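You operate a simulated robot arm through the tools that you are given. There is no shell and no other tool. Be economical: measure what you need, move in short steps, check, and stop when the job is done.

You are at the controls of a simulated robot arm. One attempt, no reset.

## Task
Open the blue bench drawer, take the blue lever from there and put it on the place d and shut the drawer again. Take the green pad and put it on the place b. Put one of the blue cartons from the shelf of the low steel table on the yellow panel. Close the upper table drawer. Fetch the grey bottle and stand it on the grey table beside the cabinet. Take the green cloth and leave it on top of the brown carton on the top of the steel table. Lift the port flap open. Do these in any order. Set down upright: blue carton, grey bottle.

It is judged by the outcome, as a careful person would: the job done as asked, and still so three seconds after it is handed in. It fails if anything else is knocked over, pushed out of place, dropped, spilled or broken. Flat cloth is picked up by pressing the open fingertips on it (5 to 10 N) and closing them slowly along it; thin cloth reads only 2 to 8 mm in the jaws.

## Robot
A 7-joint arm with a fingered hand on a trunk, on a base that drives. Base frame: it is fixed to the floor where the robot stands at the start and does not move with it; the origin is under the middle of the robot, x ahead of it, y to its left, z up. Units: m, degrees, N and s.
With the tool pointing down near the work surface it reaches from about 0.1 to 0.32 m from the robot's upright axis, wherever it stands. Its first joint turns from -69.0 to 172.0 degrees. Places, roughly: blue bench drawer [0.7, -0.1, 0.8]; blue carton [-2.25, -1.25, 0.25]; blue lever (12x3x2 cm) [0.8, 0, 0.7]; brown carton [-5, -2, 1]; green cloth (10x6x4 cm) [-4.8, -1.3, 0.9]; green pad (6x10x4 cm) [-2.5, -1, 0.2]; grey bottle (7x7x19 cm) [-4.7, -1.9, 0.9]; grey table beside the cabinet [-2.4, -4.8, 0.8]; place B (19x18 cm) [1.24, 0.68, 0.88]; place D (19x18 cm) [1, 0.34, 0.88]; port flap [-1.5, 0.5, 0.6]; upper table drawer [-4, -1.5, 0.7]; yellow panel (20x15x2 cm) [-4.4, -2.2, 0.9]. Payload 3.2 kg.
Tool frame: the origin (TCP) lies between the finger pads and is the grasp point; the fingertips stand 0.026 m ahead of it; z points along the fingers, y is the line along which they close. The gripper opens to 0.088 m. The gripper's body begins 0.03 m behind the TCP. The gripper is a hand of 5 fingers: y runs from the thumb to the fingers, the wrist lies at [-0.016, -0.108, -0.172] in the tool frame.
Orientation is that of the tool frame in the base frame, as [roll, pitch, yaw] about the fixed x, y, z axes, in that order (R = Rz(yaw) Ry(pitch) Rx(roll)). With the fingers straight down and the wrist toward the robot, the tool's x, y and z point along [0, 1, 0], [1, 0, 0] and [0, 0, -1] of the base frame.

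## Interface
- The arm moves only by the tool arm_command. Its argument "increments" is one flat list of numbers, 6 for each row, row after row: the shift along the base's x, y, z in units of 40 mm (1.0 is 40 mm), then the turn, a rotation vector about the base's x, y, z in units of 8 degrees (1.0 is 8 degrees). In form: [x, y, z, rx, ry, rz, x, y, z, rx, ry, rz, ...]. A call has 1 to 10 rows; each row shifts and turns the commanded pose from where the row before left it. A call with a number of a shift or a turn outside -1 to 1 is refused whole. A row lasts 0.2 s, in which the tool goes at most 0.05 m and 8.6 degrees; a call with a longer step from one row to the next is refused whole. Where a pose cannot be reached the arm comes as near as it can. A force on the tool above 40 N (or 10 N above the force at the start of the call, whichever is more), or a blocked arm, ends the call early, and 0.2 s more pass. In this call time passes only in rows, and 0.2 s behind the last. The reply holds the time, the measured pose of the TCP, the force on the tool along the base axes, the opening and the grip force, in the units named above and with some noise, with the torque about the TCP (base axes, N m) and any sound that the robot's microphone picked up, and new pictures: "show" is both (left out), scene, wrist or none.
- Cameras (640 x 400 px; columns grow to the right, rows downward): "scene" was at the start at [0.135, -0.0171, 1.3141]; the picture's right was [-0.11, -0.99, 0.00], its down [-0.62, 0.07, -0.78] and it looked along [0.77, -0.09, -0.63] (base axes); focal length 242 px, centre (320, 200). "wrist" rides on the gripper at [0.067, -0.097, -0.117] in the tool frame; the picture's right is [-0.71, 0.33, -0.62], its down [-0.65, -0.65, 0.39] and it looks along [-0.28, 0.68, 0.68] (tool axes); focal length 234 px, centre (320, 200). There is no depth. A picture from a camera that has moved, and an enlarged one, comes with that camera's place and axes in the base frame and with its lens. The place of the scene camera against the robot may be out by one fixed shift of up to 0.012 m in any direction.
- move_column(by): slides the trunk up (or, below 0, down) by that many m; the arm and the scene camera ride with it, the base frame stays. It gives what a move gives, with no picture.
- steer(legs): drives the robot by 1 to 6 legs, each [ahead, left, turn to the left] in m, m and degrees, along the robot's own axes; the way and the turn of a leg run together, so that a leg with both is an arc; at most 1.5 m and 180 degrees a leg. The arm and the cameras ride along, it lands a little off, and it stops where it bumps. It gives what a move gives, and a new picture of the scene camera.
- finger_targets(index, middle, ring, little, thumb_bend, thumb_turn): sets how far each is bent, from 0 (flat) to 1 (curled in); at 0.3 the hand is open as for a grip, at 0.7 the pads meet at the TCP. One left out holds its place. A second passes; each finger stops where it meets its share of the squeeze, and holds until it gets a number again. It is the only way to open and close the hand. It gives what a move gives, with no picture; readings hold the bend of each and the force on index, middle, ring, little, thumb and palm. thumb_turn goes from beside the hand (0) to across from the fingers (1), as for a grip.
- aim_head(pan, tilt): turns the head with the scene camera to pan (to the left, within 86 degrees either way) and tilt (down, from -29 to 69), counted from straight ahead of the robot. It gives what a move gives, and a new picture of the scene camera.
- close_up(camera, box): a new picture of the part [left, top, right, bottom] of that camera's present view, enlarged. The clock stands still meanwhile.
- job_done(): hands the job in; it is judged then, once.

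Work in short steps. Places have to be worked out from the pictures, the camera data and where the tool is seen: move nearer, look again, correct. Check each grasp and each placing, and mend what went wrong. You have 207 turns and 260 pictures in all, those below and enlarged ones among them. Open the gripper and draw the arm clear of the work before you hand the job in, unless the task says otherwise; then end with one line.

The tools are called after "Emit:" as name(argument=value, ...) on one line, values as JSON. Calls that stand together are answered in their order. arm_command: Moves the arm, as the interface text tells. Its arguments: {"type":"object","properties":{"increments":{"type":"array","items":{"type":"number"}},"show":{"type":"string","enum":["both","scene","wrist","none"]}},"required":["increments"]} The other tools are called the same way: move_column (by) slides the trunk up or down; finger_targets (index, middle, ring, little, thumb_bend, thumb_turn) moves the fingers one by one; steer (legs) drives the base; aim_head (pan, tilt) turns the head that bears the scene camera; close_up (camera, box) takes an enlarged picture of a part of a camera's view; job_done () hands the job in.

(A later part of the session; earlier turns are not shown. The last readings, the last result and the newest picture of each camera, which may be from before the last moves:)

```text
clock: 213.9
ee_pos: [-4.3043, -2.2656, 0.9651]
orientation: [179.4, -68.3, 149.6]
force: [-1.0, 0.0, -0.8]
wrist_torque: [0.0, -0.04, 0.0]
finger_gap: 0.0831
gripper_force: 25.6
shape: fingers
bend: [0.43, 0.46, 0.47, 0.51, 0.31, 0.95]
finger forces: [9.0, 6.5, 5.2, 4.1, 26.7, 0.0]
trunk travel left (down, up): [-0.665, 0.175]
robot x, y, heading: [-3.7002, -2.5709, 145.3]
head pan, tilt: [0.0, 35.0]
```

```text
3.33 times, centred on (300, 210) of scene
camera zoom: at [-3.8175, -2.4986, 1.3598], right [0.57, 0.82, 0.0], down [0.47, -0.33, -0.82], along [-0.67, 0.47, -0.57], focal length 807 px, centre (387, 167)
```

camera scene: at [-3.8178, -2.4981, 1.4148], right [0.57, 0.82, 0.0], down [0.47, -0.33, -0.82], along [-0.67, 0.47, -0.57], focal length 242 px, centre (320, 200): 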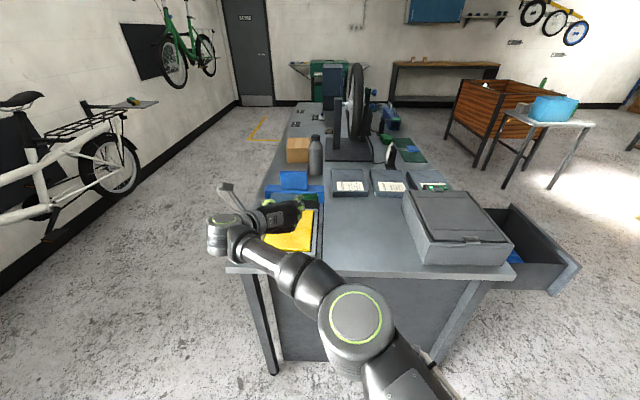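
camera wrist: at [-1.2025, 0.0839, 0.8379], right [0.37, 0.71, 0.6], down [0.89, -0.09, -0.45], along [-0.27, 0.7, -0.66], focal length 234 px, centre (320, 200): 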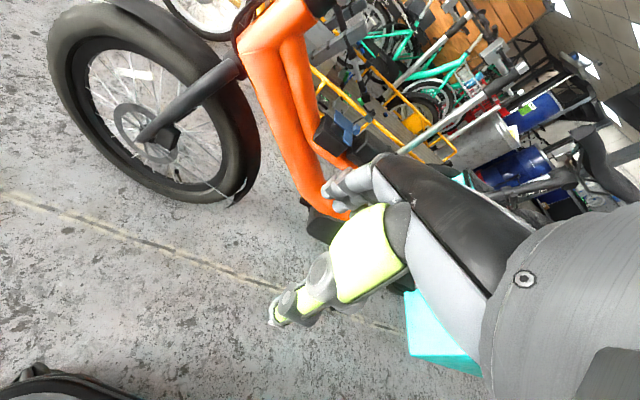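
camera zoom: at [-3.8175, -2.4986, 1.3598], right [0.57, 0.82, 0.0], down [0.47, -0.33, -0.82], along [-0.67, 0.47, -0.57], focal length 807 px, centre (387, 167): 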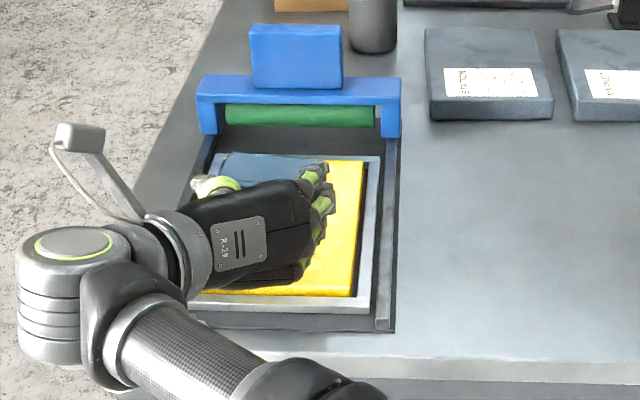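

The carton is a bit far-left on the panel. Raise slightly, shift 2 cm right and 2 cm back, and lower to touch.

Emit:
arm_command(increments=[0, 0, 0.25, 0, 0, 0, 0.35, 0.07, 0, 0, 0, 0, 0.35, 0.07, 0, 0, 0, 0, 0, 0, -0.25, 0, 0, 0, 0, 0, -0.1, 0, 0, 0, 0, 0, -0.1, 0, 0, 0, 0, 0, -0.08, 0, 0, 0], show="none")

Emit:
close_up(camera="scene", box=[220, 150, 380, 270])

```text
clock: 215.5
ee_pos: [-4.2758, -2.2594, 0.9546]
orientation: [179.6, -68.3, 149.4]
force: [-0.2, -0.6, -1.1]
wrist_torque: [0.0, -0.02, 0.04]
finger_gap: 0.0829
gripper_force: 25.4
shape: fingers
bend: [0.43, 0.46, 0.47, 0.51, 0.31, 0.95]
finger forces: [9.0, 6.4, 5.1, 4.0, 26.5, 0.0]
trunk travel left (down, up): [-0.665, 0.175]
robot x, y, heading: [-3.7043, -2.5654, 145.3]
head pan, tilt: [0.0, 35.0]
```

```text
3.33 times, centred on (300, 210) of scene
camera zoom: at [-3.8174, -2.4985, 1.3598], right [0.57, 0.82, 0.0], down [0.47, -0.33, -0.82], along [-0.67, 0.47, -0.57], focal length 807 px, centre (387, 167)
```

zoom: 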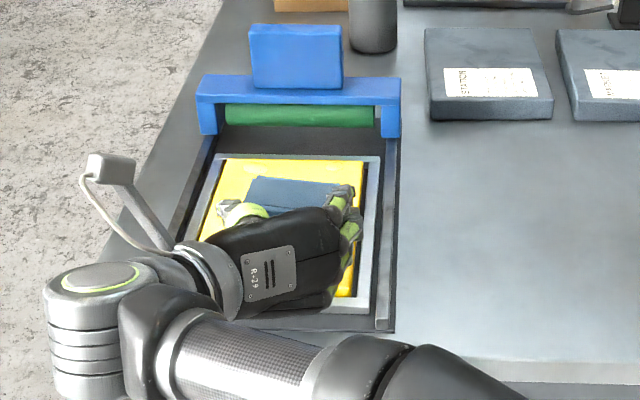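

Well centered now. Feel down further in small steps.

Emit:
arm_command(increments=[0, 0, -0.08, 0, 0, 0, 0, 0, -0.08, 0, 0, 0, 0, 0, -0.08, 0, 0, 0], show="none")

```text
clock: 216.3
ee_pos: [-4.276, -2.2591, 0.9448]
orientation: [179.2, -68.4, 149.6]
force: [-0.5, -0.1, -1.4]
wrist_torque: [0.01, -0.01, -0.09]
finger_gap: 0.0834
gripper_force: 25.9
shape: fingers
bend: [0.43, 0.46, 0.47, 0.51, 0.31, 0.95]
finger forces: [8.9, 6.4, 5.1, 4.0, 26.3, 0.0]
trunk travel left (down, up): [-0.665, 0.175]
robot x, y, heading: [-3.7021, -2.5674, 145.5]
head pan, tilt: [0.0, 35.0]
```

Emit:
arm_command(increments=[0, 0, -0.08, 0, 0, 0, 0, 0, -0.08, 0, 0, 0, 0, 0, -0.08, 0, 0, 0], show="none")

Emit:
close_up(camera="scene", box=[220, 150, 380, 270])

```text
clock: 217.1
ee_pos: [-4.2757, -2.2596, 0.9347]
orientation: [179.3, -68.4, 149.8]
force: [0.1, 0.3, -1.7]
wrist_torque: [0.02, 0.02, 0.01]
finger_gap: 0.0831
gripper_force: 25.6
shape: fingers
bend: [0.43, 0.46, 0.47, 0.51, 0.31, 0.95]
finger forces: [8.9, 6.4, 5.1, 4.1, 26.4, 0.0]
trunk travel left (down, up): [-0.665, 0.175]
robot x, y, heading: [-3.6997, -2.5672, 145.2]
head pan, tilt: [0.0, 35.0]
```

```text
3.33 times, centred on (300, 210) of scene
camera zoom: at [-3.8174, -2.4985, 1.3598], right [0.57, 0.82, 0.0], down [0.47, -0.33, -0.82], along [-0.67, 0.47, -0.57], focal length 807 px, centre (387, 167)
```

zoom: 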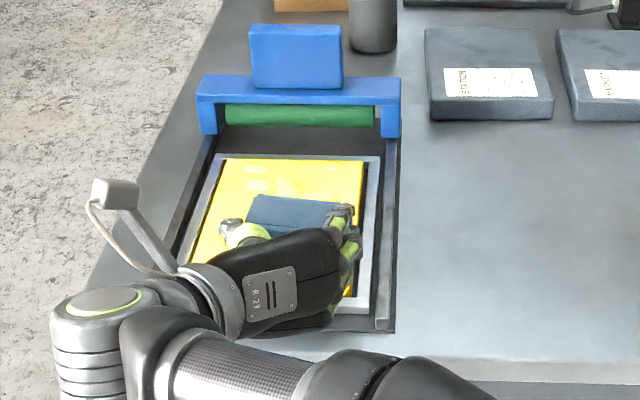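

Emit:
arm_command(increments=[0, 0, -0.08, 0, 0, 0, 0, 0, -0.08, 0, 0, 0, 0, 0, -0.08, 0, 0, 0, 0, 0, -0.08, 0, 0, 0], show="none")

```text
clock: 218.1
ee_pos: [-4.2768, -2.2595, 0.9231]
orientation: [179.2, -68.3, 149.9]
force: [0.1, 0.1, -1.0]
wrist_torque: [0.01, -0.03, -0.02]
finger_gap: 0.0831
gripper_force: 25.7
shape: fingers
bend: [0.43, 0.46, 0.47, 0.51, 0.31, 0.95]
finger forces: [8.9, 6.4, 5.3, 4.0, 26.5, 0.0]
trunk travel left (down, up): [-0.665, 0.175]
robot x, y, heading: [-3.702, -2.5724, 145.2]
head pan, tilt: [0.0, 35.0]
```

Emit:
arm_command(increments=[0, 0, -0.08, 0, 0, 0, 0, 0, -0.08, 0, 0, 0, 0, 0, -0.08, 0, 0, 0, 0, 0, -0.08, 0, 0, 0], show="none")

Emit:
close_up(camera="scene", box=[220, 150, 380, 270])

```text
clock: 219.1
ee_pos: [-4.2739, -2.2607, 0.9145]
orientation: [179.1, -68.8, 149.9]
force: [-0.8, -1.0, 18.2]
wrist_torque: [0.54, -0.04, 0.04]
finger_gap: 0.0836
gripper_force: 26.2
shape: fingers
bend: [0.43, 0.47, 0.47, 0.51, 0.31, 0.95]
finger forces: [10.3, 6.1, 6.0, 3.3, 28.6, 0.0]
trunk travel left (down, up): [-0.665, 0.175]
robot x, y, heading: [-3.7035, -2.57, 145.1]
head pan, tilt: [0.0, 35.0]
```

```text
3.33 times, centred on (300, 210) of scene
camera zoom: at [-3.8139, -2.5011, 1.3606], right [0.57, 0.82, 0.0], down [0.47, -0.32, -0.82], along [-0.68, 0.47, -0.57], focal length 807 px, centre (387, 167)
```

zoom: 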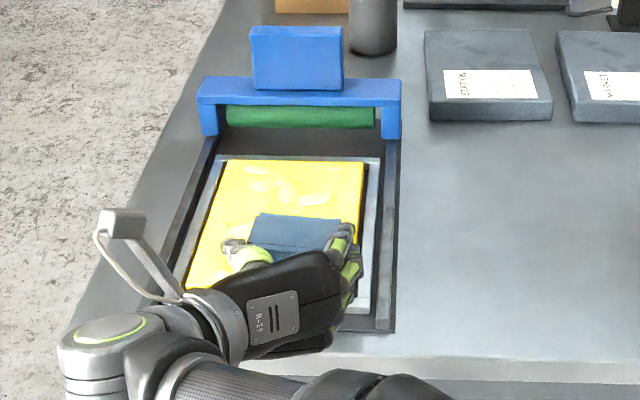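

Contact with the panel, but the carton is near the panel's front edge. Raise 1 cm, move 3 cm deeper and 1 cm left, and lower again.

Emit:
arm_command(increments=[0, 0, 0.3, 0, 0, 0, -0.38, 0.11, 0, 0, 0, 0, -0.38, 0.11, 0, 0, 0, 0, 0, 0, -0.1, 0, 0, 0, 0, 0, -0.08, 0, 0, 0, 0, 0, -0.06, 0, 0, 0], show="none")

Emit:
close_up(camera="scene", box=[220, 150, 380, 270])

```text
clock: 220.5
ee_pos: [-4.2988, -2.2533, 0.916]
orientation: [178.9, -68.8, 150.2]
force: [-4.2, -1.0, 16.3]
wrist_torque: [0.28, -0.12, 0.07]
finger_gap: 0.0834
gripper_force: 25.4
shape: fingers
bend: [0.43, 0.47, 0.48, 0.52, 0.31, 0.95]
finger forces: [9.1, 5.7, 5.1, 3.9, 26.8, 0.1]
out of reach, approached as far as the arm can: row 3
trunk travel left (down, up): [-0.665, 0.175]
robot x, y, heading: [-3.7063, -2.571, 145.8]
head pan, tilt: [0.0, 35.0]
```

```text
3.33 times, centred on (300, 210) of scene
camera zoom: at [-3.8155, -2.5006, 1.3604], right [0.57, 0.82, 0.0], down [0.47, -0.32, -0.82], along [-0.67, 0.47, -0.57], focal length 807 px, centre (387, 167)
```

zoom: 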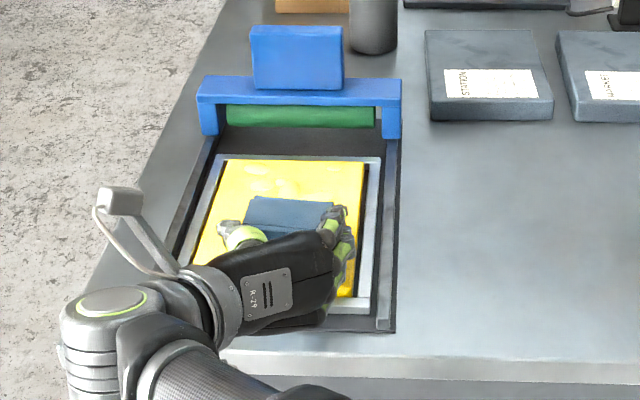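

Contact again, well inside the yellow. Release and look.

Emit:
finger_targets(index=0.25, middle=0.25, ring=0.25, little=0.25, thumb_bend=0.22)

Emit:
close_up(camera="scene", box=[220, 150, 380, 270])

```text
clock: 221.5
ee_pos: [-4.2979, -2.253, 0.9118]
orientation: [179.4, -68.2, 149.8]
force: [-0.1, -0.6, 0.0]
wrist_torque: [0.01, -0.02, -0.02]
finger_gap: 0.099
gripper_force: 0.1
shape: fingers
bend: [0.25, 0.25, 0.25, 0.25, 0.22, 1.0]
finger forces: [0.1, 0.0, 0.0, 0.0, 0.0, 0.1]
trunk travel left (down, up): [-0.665, 0.175]
robot x, y, heading: [-3.7023, -2.568, 145.3]
head pan, tilt: [0.0, 35.0]
```

```text
3.33 times, centred on (300, 210) of scene
camera zoom: at [-3.8171, -2.4987, 1.3599], right [0.57, 0.82, 0.0], down [0.47, -0.33, -0.82], along [-0.67, 0.47, -0.57], focal length 807 px, centre (387, 167)
```

zoom: 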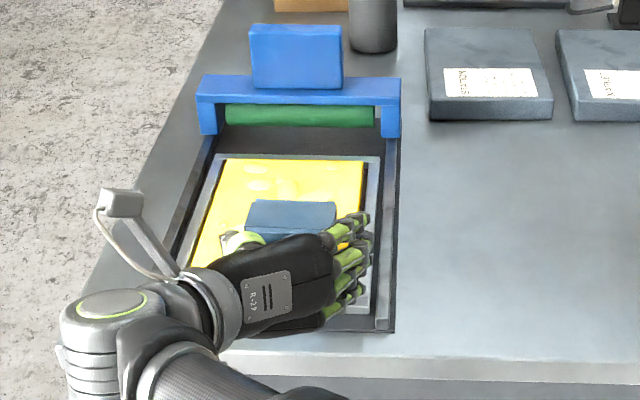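

Released. Withdraw straight back.

Emit:
steer(legs=[[-0.25, -0.012, 0]])

Emit:
close_up(camera="scene", box=[240, 90, 420, 230])

```text
clock: 223.3
ee_pos: [-4.0918, -2.3855, 0.9125]
orientation: [179.5, -68.4, 149.9]
force: [-0.3, -0.4, -0.3]
wrist_torque: [-0.01, 0.0, -0.03]
finger_gap: 0.0992
gripper_force: 0.0
shape: fingers
bend: [0.25, 0.25, 0.25, 0.25, 0.22, 1.0]
finger forces: [0.1, 0.0, 0.1, 0.1, 0.0, 0.0]
trunk travel left (down, up): [-0.665, 0.175]
robot x, y, heading: [-3.4955, -2.701, 146.0]
head pan, tilt: [0.0, 35.0]
camera scene: at [-3.6082, -2.6284, 1.3599], right [0.56, 0.83, 0.0], down [0.47, -0.32, -0.82], along [-0.68, 0.46, -0.57], focal length 242 px, centre (320, 200)
```

scene: 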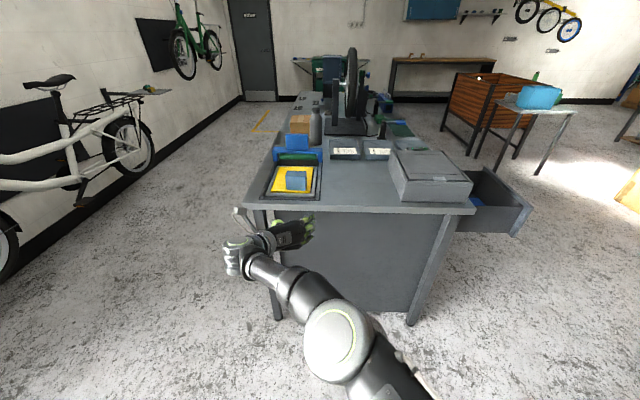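

```text
2.86 times, centred on (330, 160) of scene
camera zoom: at [-3.6082, -2.6284, 1.3599], right [0.56, 0.83, 0.0], down [0.47, -0.32, -0.82], along [-0.68, 0.46, -0.57], focal length 692 px, centre (291, 314)
```

zoom: 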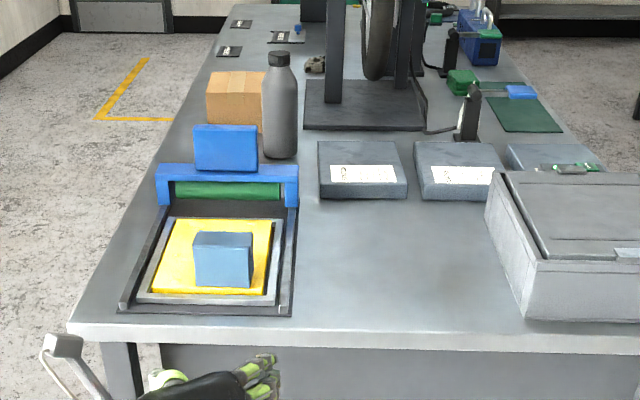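

The carton stands upright on the yellow panel. Next: close the drawer on the table's right side (face center ≈(-3.90,-1.44), pushing along heading -126°). I make a fist, retract, and drive around the corner.

Emit:
finger_targets(index=0.95, middle=0.95, ring=0.95, little=0.95, thumb_bend=0.8)

Emit:
arm_command(increments=[0.8, -0.54, 0.5, 0, 0, 0, 0.8, -0.54, 0.5, 0, 0, 0, 0.8, -0.54, 0.3, 0, 0, 0, 0.8, -0.54, 0, 0, 0, 0], show="none")

Emit:
steer(legs=[[-0.117, -0.623, 0], [0.61, -0.493, 0], [0.514, -0.655, 0], [0, 0, 88]])

```text
clock: 224.3
ee_pos: [-4.0927, -2.3848, 0.9113]
orientation: [179.2, -68.3, 150.2]
force: [0.9, -0.2, 0.2]
wrist_torque: [-0.04, -0.01, -0.02]
finger_gap: 0.0001
gripper_force: 0.0
shape: fingers
bend: [0.79, 0.95, 0.95, 0.95, 0.74, 1.0]
finger forces: [0.1, 0.1, 0.0, 0.1, 0.0, 0.0]
trunk travel left (down, up): [-0.665, 0.175]
robot x, y, heading: [-3.4977, -2.7014, 145.8]
head pan, tilt: [0.0, 35.0]
```

```text
clock: 225.3
ee_pos: [-3.9649, -2.4717, 0.9639]
orientation: [179.5, -68.4, 149.9]
force: [-0.7, -1.3, -0.6]
wrist_torque: [-0.01, -0.02, 0.01]
finger_gap: 0.0001
gripper_force: 0.1
shape: fingers
bend: [0.79, 0.95, 0.95, 0.95, 0.74, 1.0]
finger forces: [0.0, 0.0, 0.1, 0.0, 0.0, 0.0]
trunk travel left (down, up): [-0.665, 0.175]
robot x, y, heading: [-3.4953, -2.699, 145.8]
head pan, tilt: [0.0, 35.0]
```

```text
clock: 240.5
ee_pos: [-3.579, -1.1193, 0.9633]
orientation: [179.6, -68.4, -123.5]
force: [-0.2, 0.8, 0.6]
wrist_torque: [0.01, -0.01, -0.01]
finger_gap: 0.0001
gripper_force: 0.0
shape: fingers
bend: [0.79, 0.95, 0.95, 0.95, 0.74, 1.0]
finger forces: [0.0, 0.0, 0.0, 0.0, 0.0, 0.0]
trunk travel left (down, up): [-0.665, 0.175]
robot x, y, heading: [-3.3263, -0.6647, -127.7]
head pan, tilt: [0.0, 35.0]
camera scene: at [-3.4105, -0.7781, 1.3599], right [-0.79, 0.61, 0.0], down [0.35, 0.45, -0.82], along [-0.5, -0.65, -0.57], focal length 242 px, centre (320, 200)
```

scene: 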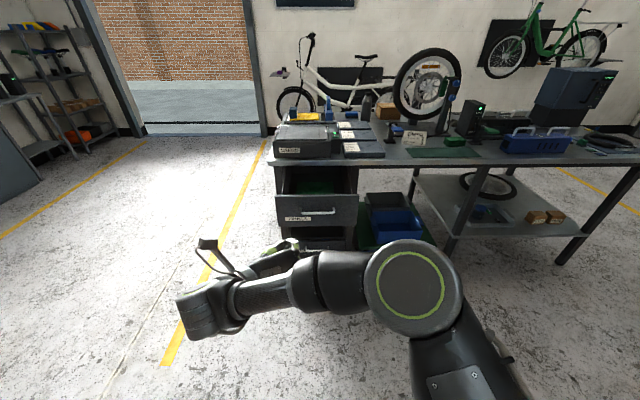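

Emit:
close_up(camera="scene", box=[250, 100, 500, 270])

```text
2.35 times, centred on (375, 185) of scene
camera zoom: at [-3.4105, -0.7781, 1.3599], right [-0.79, 0.61, 0.0], down [0.35, 0.45, -0.82], along [-0.5, -0.65, -0.57], focal length 570 px, centre (191, 235)
```

zoom: 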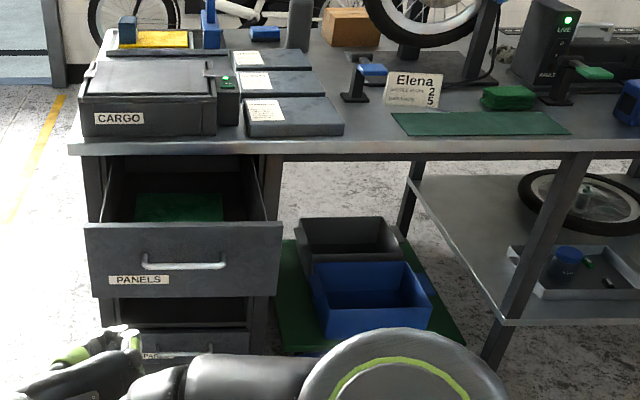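

Handle at ≈(-3.905,-1.437,0.732). Lower the fist to that height, shift right 7.5 cm, and approach.

Emit:
move_column(by=-0.225)

Emit:
steer(legs=[[0, -0.075, 2], [0.36, 0, 0]])

```text
clock: 242.9
ee_pos: [-3.5801, -1.1189, 0.7388]
orientation: [179.5, -68.2, -123.4]
force: [0.6, 0.0, 0.1]
wrist_torque: [0.02, -0.01, -0.02]
finger_gap: 0.0
gripper_force: 0.0
shape: fingers
bend: [0.79, 0.95, 0.95, 0.95, 0.74, 1.0]
finger forces: [0.0, 0.0, 0.1, 0.1, 0.0, 0.0]
trunk travel left (down, up): [-0.44, 0.4]
robot x, y, heading: [-3.3261, -0.663, -127.6]
head pan, tilt: [0.0, 35.0]
```

```text
clock: 245.8
ee_pos: [-3.8273, -1.3764, 0.7386]
orientation: [179.6, -68.3, -121.1]
force: [0.6, 0.1, -0.5]
wrist_torque: [-0.03, 0.02, 0.02]
finger_gap: 0.0001
gripper_force: 0.0
shape: fingers
bend: [0.79, 0.95, 0.95, 0.95, 0.74, 1.0]
finger forces: [0.0, 0.1, 0.1, 0.1, 0.0, 0.1]
trunk travel left (down, up): [-0.44, 0.4]
robot x, y, heading: [-3.593, -0.9126, -125.1]
head pan, tilt: [0.0, 35.0]
camera scene: at [-3.673, -1.0282, 1.1348], right [-0.82, 0.58, 0.0], down [0.33, 0.47, -0.82], along [-0.47, -0.67, -0.57], focal length 242 px, centre (320, 200)
```

scene: 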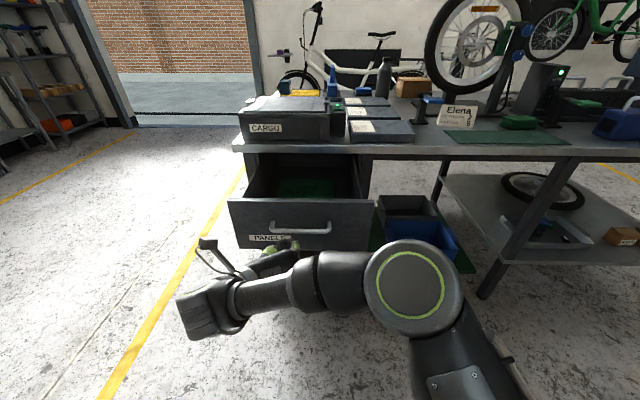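

Shift 3 cm right and push the drawer in.

Emit:
steer(legs=[[0.02, -0.035, 0], [0.24, 0, 0]])

```text
clock: 248.1
ee_pos: [-4.0078, -1.5692, 0.7379]
orientation: [179.4, -68.3, -121.0]
force: [0.2, -0.5, -0.3]
wrist_torque: [-0.01, -0.02, 0.01]
finger_gap: 0.0
gripper_force: 0.1
shape: fingers
bend: [0.8, 0.95, 0.95, 0.95, 0.74, 1.0]
finger forces: [0.0, 0.0, 0.0, 0.0, 0.1, 0.1]
trunk travel left (down, up): [-0.44, 0.4]
robot x, y, heading: [-3.7751, -1.1035, -125.5]
head pan, tilt: [0.0, 35.0]
camera scene: at [-3.8537, -1.223, 1.1348], right [-0.82, 0.58, 0.0], down [0.33, 0.47, -0.82], along [-0.47, -0.67, -0.57], focal length 242 px, centre (320, 200)
```

scene: 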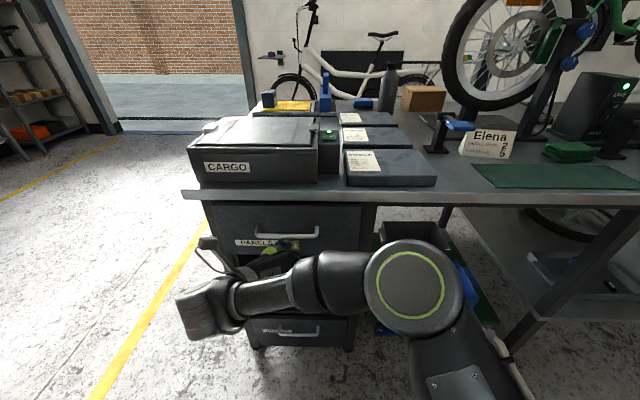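

Almost closed. Press on until it resists.

Emit:
steer(legs=[[0.06, 0, 0]])

Emit:
steer(legs=[[0.05, 0, 0]])

```text
clock: 249.1
ee_pos: [-4.032, -1.6057, 0.7343]
orientation: [178.5, -67.5, -120.2]
force: [3.8, 2.5, -4.7]
wrist_torque: [0.08, 0.03, 0.04]
finger_gap: 0.0242
gripper_force: 2.7
shape: fingers
bend: [0.95, 0.95, 0.95, 0.95, 0.77, 1.0]
finger forces: [0.1, 0.0, 0.0, 0.0, 5.1, 0.0]
trunk travel left (down, up): [-0.44, 0.4]
robot x, y, heading: [-3.8014, -1.1428, -125.4]
head pan, tilt: [0.0, 35.0]
stopped in leg 1: the force on the tool passed its limit at 62 N (the readings are from after the stop); the commanded pose is now the measured one
camera scene: at [-3.8804, -1.2615, 1.1348], right [-0.82, 0.58, 0.0], down [0.33, 0.47, -0.82], along [-0.47, -0.67, -0.57], focal length 242 px, centre (320, 200)
```

scene: 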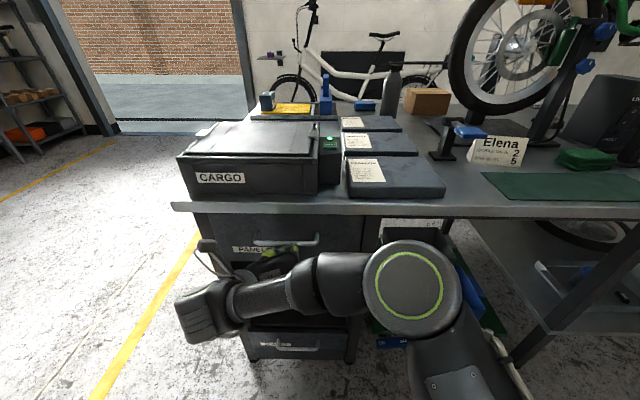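

```text
clock: 249.9
ee_pos: [-4.0355, -1.6127, 0.7309]
orientation: [177.9, -66.6, -119.3]
force: [8.9, 16.9, -0.9]
wrist_torque: [-0.07, 0.21, -0.13]
finger_gap: 0.0253
gripper_force: 18.6
shape: fingers
bend: [0.96, 0.95, 0.95, 0.95, 0.79, 1.0]
finger forces: [10.4, 0.0, 0.1, 0.0, 25.7, 0.0]
trunk travel left (down, up): [-0.44, 0.4]
robot x, y, heading: [-3.811, -1.15, -125.1]
head pan, tilt: [0.0, 35.0]
stopped in leg 1: the force on the tool passed its limit at 53 N (the readings are from after the stop); the commanded pose is now the measured one
camera scene: at [-3.8888, -1.2716, 1.1353], right [-0.82, 0.58, 0.0], down [0.33, 0.47, -0.82], along [-0.47, -0.67, -0.57], focal length 242 px, centre (320, 200)
```

scene: 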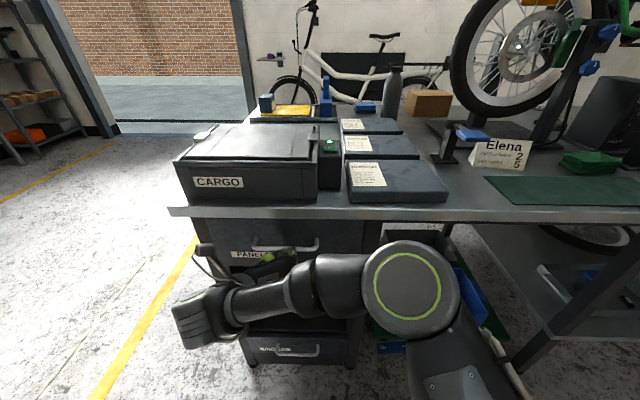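

Resists at >50 N; back off and verify.

Emit:
steer(legs=[[-0.3, 0, 0]])

Emit:
close_up(camera="scene", box=[220, 120, 400, 270])

Emit:
close_up(camera="scene", box=[360, 50, 640, 220])

```text
clock: 251.9
ee_pos: [-3.8633, -1.3705, 0.7302]
orientation: [178.1, -66.6, -119.6]
force: [-0.1, 0.0, 0.4]
wrist_torque: [0.02, -0.02, -0.04]
finger_gap: 0.0252
gripper_force: 0.0
shape: fingers
bend: [0.96, 0.95, 0.95, 0.95, 0.78, 1.0]
finger forces: [0.0, 0.1, 0.0, 0.1, 0.0, 0.0]
trunk travel left (down, up): [-0.44, 0.4]
robot x, y, heading: [-3.6381, -0.9086, -125.6]
head pan, tilt: [0.0, 35.0]
camera scene: at [-3.7164, -1.0291, 1.1349], right [-0.81, 0.58, 0.0], down [0.33, 0.47, -0.82], along [-0.47, -0.67, -0.57], focal length 242 px, centre (320, 200)
```

scene: 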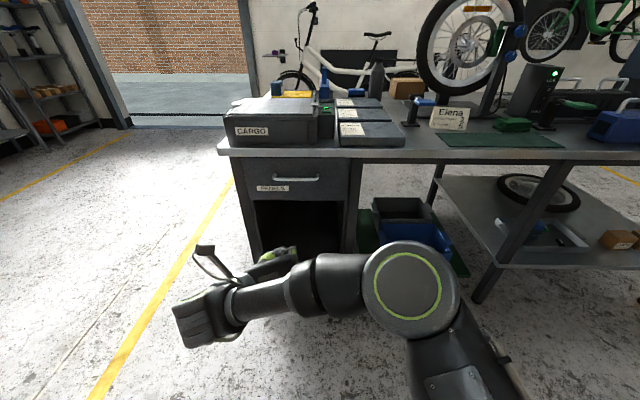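

```text
2.67 times, centred on (310, 195) of scene
camera zoom: at [-3.7164, -1.0291, 1.1349], right [-0.81, 0.58, 0.0], down [0.33, 0.47, -0.82], along [-0.47, -0.67, -0.57], focal length 646 px, centre (347, 213)
```

zoom: 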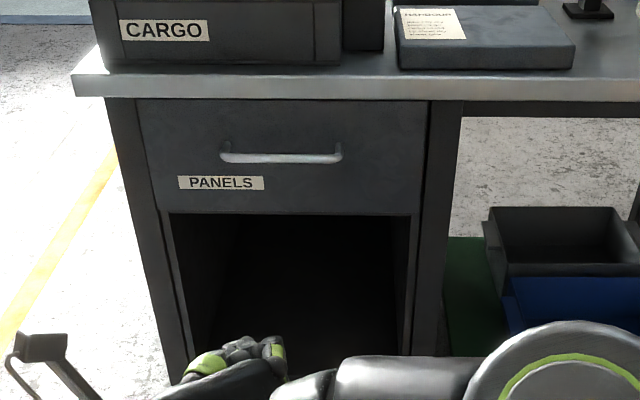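

```text
2.29 times, centred on (500, 135) of scene
camera zoom: at [-3.7164, -1.0291, 1.1349], right [-0.81, 0.58, 0.0], down [0.33, 0.47, -0.82], along [-0.47, -0.67, -0.57], focal length 553 px, centre (-91, 349)
```

zoom: 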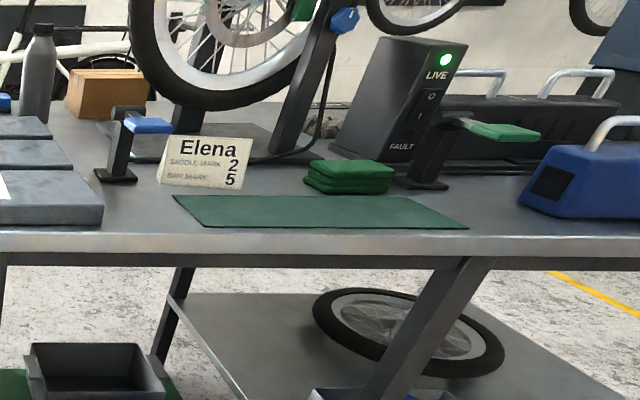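

Drawer closed. Next the green cloth (a folded bundle at ≈(-4.79,-1.33), table top ≈0.84). I move right in front of it and rotate the hand back to pointing down.

Emit:
steer(legs=[[-0.12, -0.69, 0]])

Emit:
move_column(by=0.33)

Emit:
arm_command(increments=[0.2, 0.28, 0, 0.55, 0.76, 0, 0.2, 0.28, 0, 0.55, 0.76, 0, 0.2, 0.28, 0, 0.55, 0.76, 0, 0.2, 0.28, 0, 0.55, 0.76, 0, 0.2, 0.28, 0, 0.55, 0.76, 0, 0.2, 0.28, 0, 0.55, 0.76, 0, 0.2, 0.28, 0, 0.55, 0.76, 0, 0.2, 0.28, 0, 0.55, 0.76, 0, 0.2, 0.28, 0, 0.55, 0.76, 0, 0.2, 0.28, 0, 0.55, 0.76, 0], show="none")

Emit:
arm_command(increments=[0, 0, 0, 0.55, 0.76, 0, 0, 0, 0, 0.55, 0.76, 0, 0, 0, 0, 0.76, -0.54, 0, 0, 0, 0, 0.76, -0.54, 0, 0, 0, 0, 0.76, -0.54, 0, 0, 0, 0, 0.76, -0.54, 0, 0, 0, 0, 0.76, -0.54, 0, 0, 0, 0, 0.76, -0.54, 0, 0, 0, 0, 0.76, -0.54, 0, 0, 0, 0, 0.76, -0.54, 0], show="both")

```text
clock: 255.7
ee_pos: [-4.337, -0.885, 0.7307]
orientation: [177.9, -66.6, -119.4]
force: [-0.1, -0.4, -0.7]
wrist_torque: [-0.01, 0.02, 0.01]
finger_gap: 0.0251
gripper_force: 0.1
shape: fingers
bend: [0.96, 0.95, 0.95, 0.95, 0.78, 1.0]
finger forces: [0.1, 0.0, 0.1, 0.1, 0.1, 0.1]
trunk travel left (down, up): [-0.44, 0.4]
robot x, y, heading: [-4.113, -0.4228, -125.3]
head pan, tilt: [0.0, 35.0]
camera scene: at [-4.1901, -0.5427, 1.1349], right [-0.82, 0.58, 0.0], down [0.33, 0.47, -0.82], along [-0.47, -0.67, -0.57], focal length 242 px, centre (320, 200)
```

scene: 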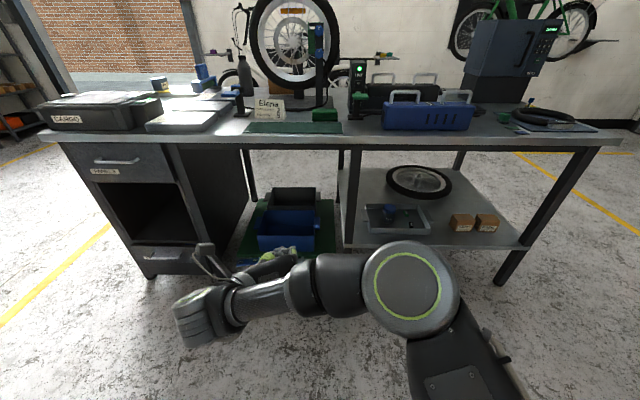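

```text
clock: 258.9
ee_pos: [-4.3369, -0.8841, 1.0593]
orientation: [178.0, -66.6, -119.4]
force: [0.0, -0.4, 0.1]
wrist_torque: [0.0, 0.01, 0.01]
finger_gap: 0.025
gripper_force: 0.0
shape: fingers
bend: [0.96, 0.95, 0.95, 0.95, 0.78, 1.0]
finger forces: [0.0, 0.1, 0.0, 0.0, 0.0, 0.0]
trunk travel left (down, up): [-0.77, 0.07]
robot x, y, heading: [-4.1091, -0.4256, -125.3]
head pan, tilt: [0.0, 35.0]
```

```text
clock: 260.5
ee_pos: [-4.3504, -0.792, 1.0373]
orientation: [121.8, -29.1, -72.2]
force: [0.2, 0.1, -0.2]
wrist_torque: [-0.01, 0.01, 0.03]
finger_gap: 0.025
gripper_force: 0.1
shape: fingers
bend: [0.96, 0.95, 0.95, 0.95, 0.78, 1.0]
finger forces: [0.0, 0.0, 0.0, 0.1, 0.0, 0.0]
out of reach, approached as far as the arm can: row 4, 5, 6, 7, 8
trunk travel left (down, up): [-0.77, 0.07]
robot x, y, heading: [-4.1094, -0.427, -125.3]
head pan, tilt: [0.0, 35.0]
stopped in row 8: the arm was blocked; the commanded pose is now the measured one
```

```text
clock: 262.7
ee_pos: [-4.3709, -0.7943, 1.0505]
orientation: [162.2, 17.7, -67.2]
force: [0.3, -0.9, 0.3]
wrist_torque: [-0.04, -0.03, -0.02]
finger_gap: 0.0251
gripper_force: 0.1
shape: fingers
bend: [0.96, 0.95, 0.95, 0.95, 0.78, 1.0]
finger forces: [0.0, 0.0, 0.0, 0.0, 0.1, 0.0]
out of reach, approached as far as the arm can: row 1, 2
trunk travel left (down, up): [-0.77, 0.07]
robot x, y, heading: [-4.1033, -0.4206, -125.2]
head pan, tilt: [0.0, 35.0]
camera scene: at [-4.1905, -0.5431, 1.4648], right [-0.82, 0.58, 0.0], down [0.33, 0.47, -0.82], along [-0.47, -0.67, -0.57], focal length 242 px, centre (320, 200)
camera wrist: at [-4.2174, -0.8255, 1.1108], right [-0.29, 0.38, 0.88], down [0.16, 0.92, -0.35], along [-0.94, 0.04, -0.33], focal length 234 px, centre (320, 200)
```

scene: 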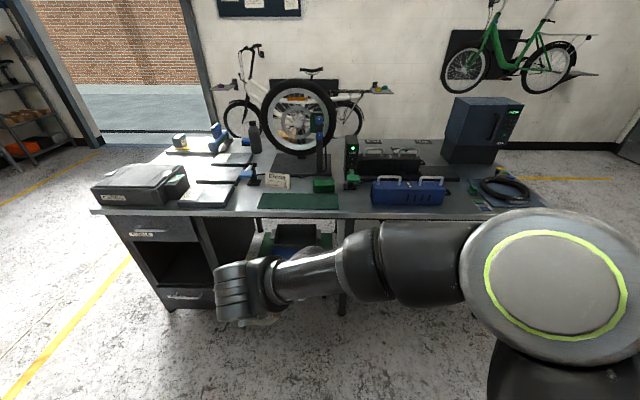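
wrist: 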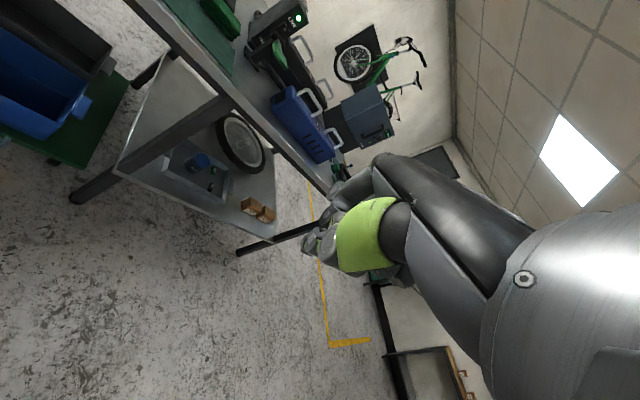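

The hand ended up skewed; I apply a computed correction to point it straight down, wrist toward the robot.

Emit:
arm_command(increments=[0, 0, 0, -0.06, -0.63, 0.71, 0, 0, 0, -0.06, -0.63, 0.71, 0, 0, 0, -0.06, -0.63, 0.71, 0, 0, 0, -0.06, -0.63, 0.71, 0, 0, 0, -0.06, -0.63, 0.71], show="both")

```text
clock: 263.9
ee_pos: [-4.3708, -0.7936, 1.0511]
orientation: [-179.7, 0.0, -35.6]
force: [-0.4, -0.3, -0.5]
wrist_torque: [0.01, 0.0, -0.01]
finger_gap: 0.0253
gripper_force: 0.1
shape: fingers
bend: [0.96, 0.95, 0.95, 0.95, 0.78, 1.0]
finger forces: [0.1, 0.0, 0.0, 0.0, 0.1, 0.0]
trunk travel left (down, up): [-0.77, 0.07]
robot x, y, heading: [-4.1124, -0.4183, -125.2]
head pan, tilt: [0.0, 35.0]
camera scene: at [-4.1911, -0.5423, 1.4649], right [-0.82, 0.58, 0.0], down [0.33, 0.47, -0.82], along [-0.47, -0.67, -0.57], focal length 242 px, centre (320, 200)
camera wrist: at [-4.2594, -0.7541, 1.1714], right [-0.77, 0.14, 0.62], down [-0.15, 0.91, -0.39], along [-0.62, -0.39, -0.68], focal length 234 px, centre (320, 200)
```

scene: 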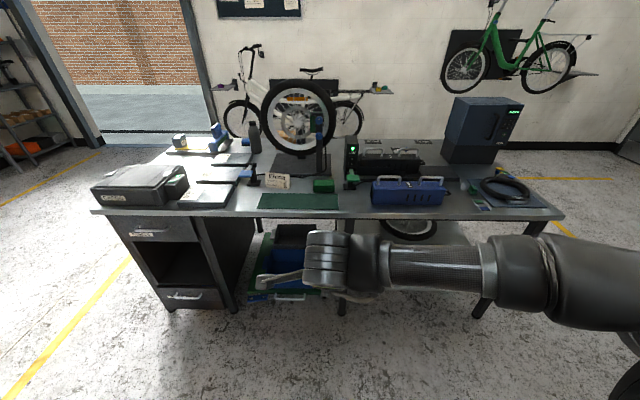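
wrist: 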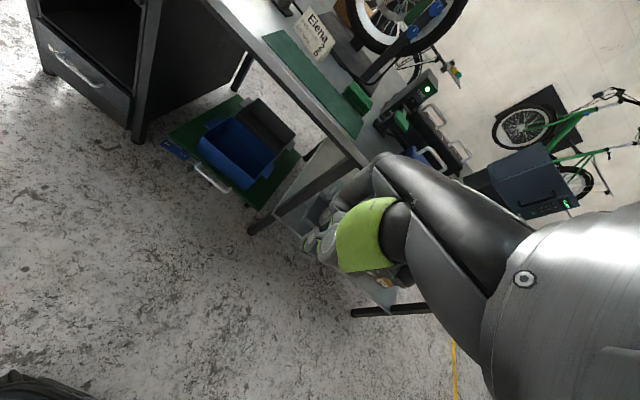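

Now well posed; the cloth (≈(-4.768,-1.335)) is straight ahead. Open the hand and drive ahead 0.6.

Emit:
finger_targets(index=0.3, middle=0.3, ring=0.3, little=0.3, thumb_bend=0.3)

Emit:
steer(legs=[[0.6, 0, 0]])

Emit:
arm_command(increments=[0, 0, 0, 0, 0, 0], show="wrist")

```text
clock: 264.9
ee_pos: [-4.3701, -0.7941, 1.0501]
orientation: [-179.7, 0.0, -35.7]
force: [-0.1, -0.8, -0.5]
wrist_torque: [0.02, -0.04, -0.03]
finger_gap: 0.0869
gripper_force: 0.1
shape: fingers
bend: [0.3, 0.3, 0.3, 0.3, 0.3, 1.0]
finger forces: [0.0, 0.0, 0.1, 0.0, 0.1, 0.0]
trunk travel left (down, up): [-0.77, 0.07]
robot x, y, heading: [-4.1099, -0.4243, -125.4]
head pan, tilt: [0.0, 35.0]
```

```text
clock: 268.3
ee_pos: [-4.7158, -1.2786, 1.0512]
orientation: [-179.7, 0.1, -35.9]
force: [-0.4, 0.4, -0.4]
wrist_torque: [0.0, 0.01, -0.01]
finger_gap: 0.0873
gripper_force: 0.0
shape: fingers
bend: [0.3, 0.3, 0.3, 0.3, 0.3, 1.0]
finger forces: [0.0, 0.0, 0.0, 0.1, 0.1, 0.1]
trunk travel left (down, up): [-0.77, 0.07]
robot x, y, heading: [-4.4547, -0.9048, -125.4]
head pan, tilt: [0.0, 35.0]
camera scene: at [-4.5353, -1.028, 1.4649], right [-0.81, 0.58, 0.0], down [0.33, 0.47, -0.82], along [-0.48, -0.67, -0.57], focal length 242 px, centre (320, 200)
```

scene: 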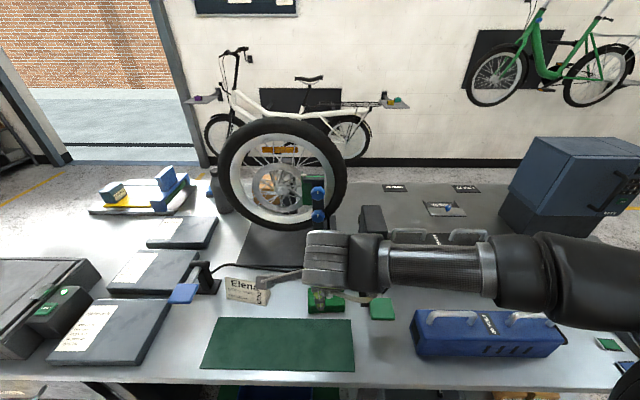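

```text
clock: 268.7
ee_pos: [-4.7151, -1.2789, 1.051]
orientation: [-179.7, 0.1, -35.8]
force: [-0.3, -0.7, 0.6]
wrist_torque: [0.02, 0.03, -0.04]
finger_gap: 0.0874
gripper_force: 0.1
shape: fingers
bend: [0.3, 0.3, 0.3, 0.3, 0.3, 1.0]
finger forces: [0.1, 0.0, 0.0, 0.0, 0.0, 0.1]
trunk travel left (down, up): [-0.77, 0.07]
robot x, y, heading: [-4.4531, -0.9087, -125.3]
head pan, tilt: [0.0, 35.0]
camera wrist: at [-4.6041, -1.2395, 1.1714], right [-0.77, 0.14, 0.62], down [-0.14, 0.91, -0.38], along [-0.62, -0.39, -0.68], focal length 234 px, centre (320, 200)
```

wrist: 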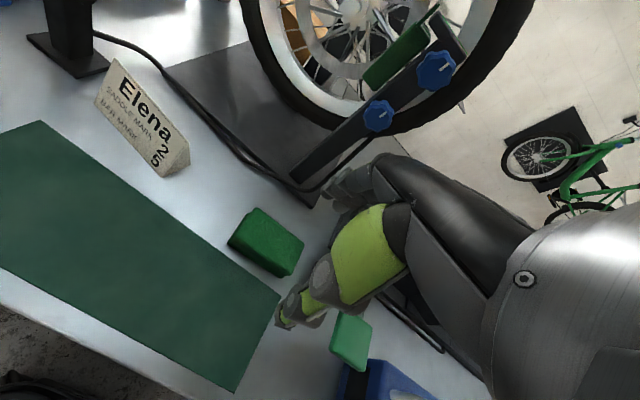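

Cloth top center ≈(-4.759,-1.324). To keep the forearm high over the blue toolbox, I raise the trunk, move ahead 6 cm, and lower with the arm.

Emit:
move_column(by=0.06)

Emit:
steer(legs=[[0.063, -0.002, 0]])

Emit:
arm_command(increments=[0, 0, -0.8, 0, 0, 0, 0, 0, -0.8, 0, 0, 0, 0, 0, -0.8, 0, 0, 0, 0, 0, -0.8, 0, 0, 0], show="both")

```text
clock: 269.7
ee_pos: [-4.7156, -1.2796, 1.1124]
orientation: [-179.6, 0.1, -35.8]
force: [-0.1, 0.4, 0.8]
wrist_torque: [0.0, 0.01, 0.0]
finger_gap: 0.0871
gripper_force: 0.1
shape: fingers
bend: [0.3, 0.3, 0.3, 0.3, 0.3, 1.0]
finger forces: [0.0, 0.0, 0.0, 0.0, 0.0, 0.0]
trunk travel left (down, up): [-0.83, 0.01]
robot x, y, heading: [-4.455, -0.9106, -125.3]
head pan, tilt: [0.0, 35.0]
```

```text
clock: 270.7
ee_pos: [-4.7496, -1.3274, 1.1135]
orientation: [-179.8, 0.1, -35.7]
force: [0.2, -0.7, 0.3]
wrist_torque: [0.04, -0.01, 0.01]
finger_gap: 0.0873
gripper_force: 0.1
shape: fingers
bend: [0.3, 0.3, 0.3, 0.3, 0.3, 1.0]
finger forces: [0.1, 0.0, 0.1, 0.0, 0.1, 0.1]
trunk travel left (down, up): [-0.83, 0.01]
robot x, y, heading: [-4.4935, -0.9563, -125.5]
head pan, tilt: [0.0, 35.0]
camera scene: at [-4.5714, -1.0756, 1.525], right [-0.81, 0.58, 0.0], down [0.33, 0.47, -0.82], along [-0.48, -0.67, -0.57], focal length 242 px, centre (320, 200)
```

scene: 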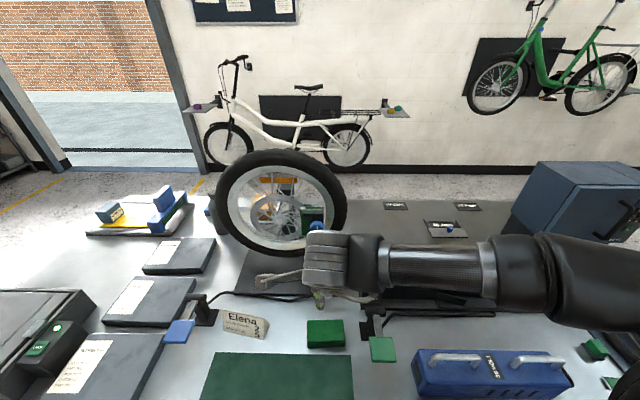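

```text
clock: 271.7
ee_pos: [-4.7526, -1.323, 0.9831]
orientation: [-179.7, 0.2, -35.8]
force: [0.7, 0.2, 0.8]
wrist_torque: [0.02, -0.04, -0.02]
finger_gap: 0.0872
gripper_force: 0.0
shape: fingers
bend: [0.3, 0.3, 0.3, 0.3, 0.3, 1.0]
finger forces: [0.0, 0.1, 0.0, 0.0, 0.1, 0.0]
trunk travel left (down, up): [-0.83, 0.01]
robot x, y, heading: [-4.4903, -0.9596, -125.4]
head pan, tilt: [0.0, 35.0]
camera scene: at [-4.5721, -1.0773, 1.5248], right [-0.81, 0.58, 0.0], down [0.33, 0.47, -0.82], along [-0.48, -0.67, -0.57], focal length 242 px, centre (320, 200)
camera wrist: at [-4.6415, -1.2847, 1.1025], right [-0.77, 0.14, 0.62], down [-0.14, 0.91, -0.38], along [-0.62, -0.39, -0.68], focal length 234 px, centre (320, 200)
```

scene: 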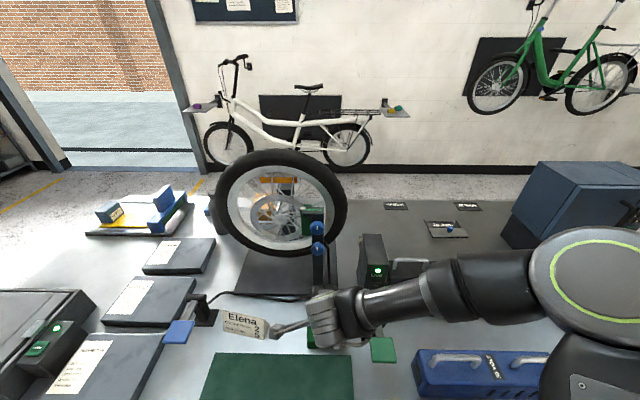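
wrist: 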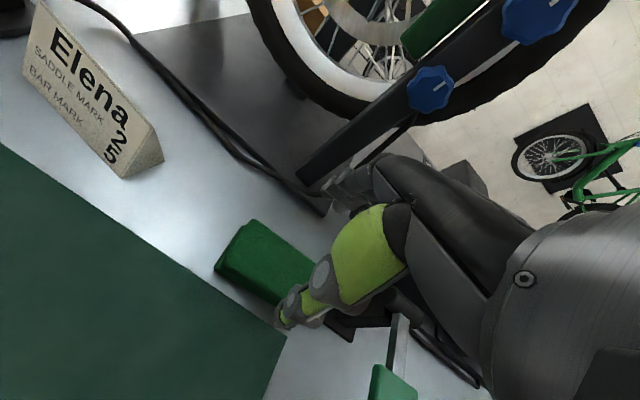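

Aligned over the cloth. Lower to about 0.88.

Emit:
arm_command(increments=[-0.1, 0, -0.6, 0, 0, 0, 0, 0, -0.6, 0, 0, 0, 0, 0, -0.6, 0, 0, 0, 0, 0, -0.5, 0, 0, 0, 0, 0, -0.3, 0, 0, 0], show="both")

```text
clock: 272.9
ee_pos: [-4.756, -1.3271, 0.8785]
orientation: [-179.6, 0.1, -35.7]
force: [0.8, 0.2, 0.0]
wrist_torque: [-0.02, 0.03, -0.01]
finger_gap: 0.0875
gripper_force: 0.5
shape: fingers
bend: [0.3, 0.3, 0.3, 0.3, 0.3, 1.0]
finger forces: [0.0, 0.0, 0.2, 0.0, 0.0, 0.0]
trunk travel left (down, up): [-0.83, 0.01]
robot x, y, heading: [-4.4918, -0.9499, -125.3]
head pan, tilt: [0.0, 35.0]
camera scene: at [-4.5721, -1.0768, 1.5249], right [-0.81, 0.58, 0.0], down [0.33, 0.47, -0.82], along [-0.48, -0.67, -0.57], focal length 242 px, centre (320, 200)
camera wrist: at [-4.6454, -1.2878, 0.9984], right [-0.77, 0.14, 0.62], down [-0.14, 0.91, -0.38], along [-0.62, -0.39, -0.68], focal length 234 px, centre (320, 200)
```

scene: 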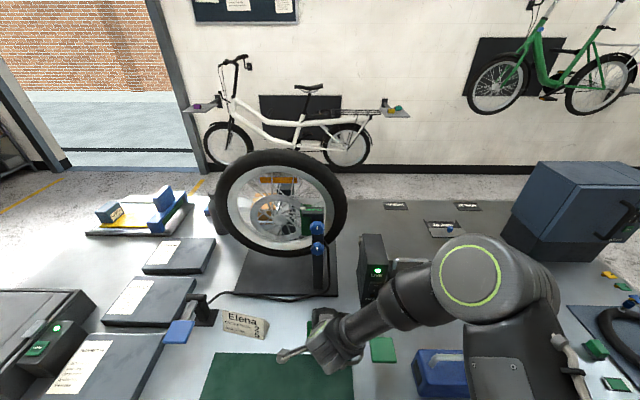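
wrist: 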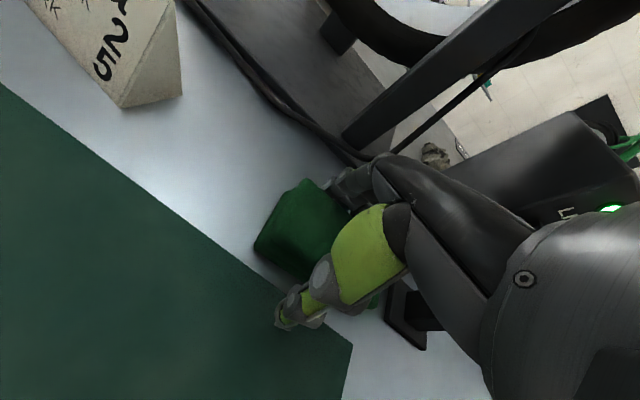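

Cloth is between thumb and fingers. Lower until light contact, then close slowly.

Emit:
arm_command(increments=[0, 0, -0.1, 0, 0, 0, 0, 0, -0.1, 0, 0, 0], show="none")

Emit:
finger_targets(index=0.5, middle=0.5, ring=0.5, little=0.5, thumb_bend=0.5)

Emit:
close_up(camera="wrist", box=[200, 140, 440, 360])

```text
clock: 273.5
ee_pos: [-4.7564, -1.3275, 0.872]
orientation: [-179.8, 0.1, -35.8]
force: [0.4, -0.5, 0.6]
wrist_torque: [-0.02, 0.01, 0.03]
finger_gap: 0.0877
gripper_force: 0.1
shape: fingers
bend: [0.3, 0.3, 0.3, 0.3, 0.3, 1.0]
finger forces: [0.3, 0.0, 0.3, 0.0, 0.0, 0.1]
trunk travel left (down, up): [-0.83, 0.01]
robot x, y, heading: [-4.4912, -0.9521, -125.2]
head pan, tilt: [0.0, 35.0]
```

```text
clock: 274.5
ee_pos: [-4.7566, -1.3268, 0.8721]
orientation: [-179.7, 0.1, -35.7]
force: [-2.0, -0.5, 4.5]
wrist_torque: [0.03, 0.14, 0.1]
finger_gap: 0.0657
gripper_force: 15.7
shape: fingers
bend: [0.44, 0.48, 0.48, 0.46, 0.41, 0.98]
finger forces: [7.5, 1.5, 2.4, 5.0, 14.2, 0.0]
trunk travel left (down, up): [-0.83, 0.01]
robot x, y, heading: [-4.4922, -0.9533, -125.1]
head pan, tilt: [0.0, 35.0]
```

```text
1.82 times, centred on (320, 250) of wrist
camera zoom: at [-4.6459, -1.288, 0.9909], right [-0.77, 0.14, 0.62], down [-0.14, 0.91, -0.39], along [-0.62, -0.39, -0.68], focal length 426 px, centre (320, 109)
```

zoom: 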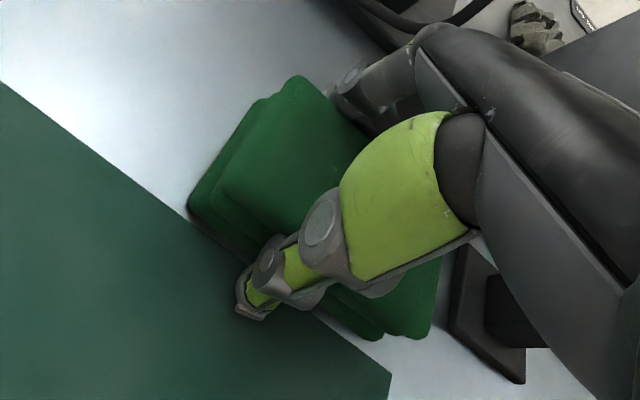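

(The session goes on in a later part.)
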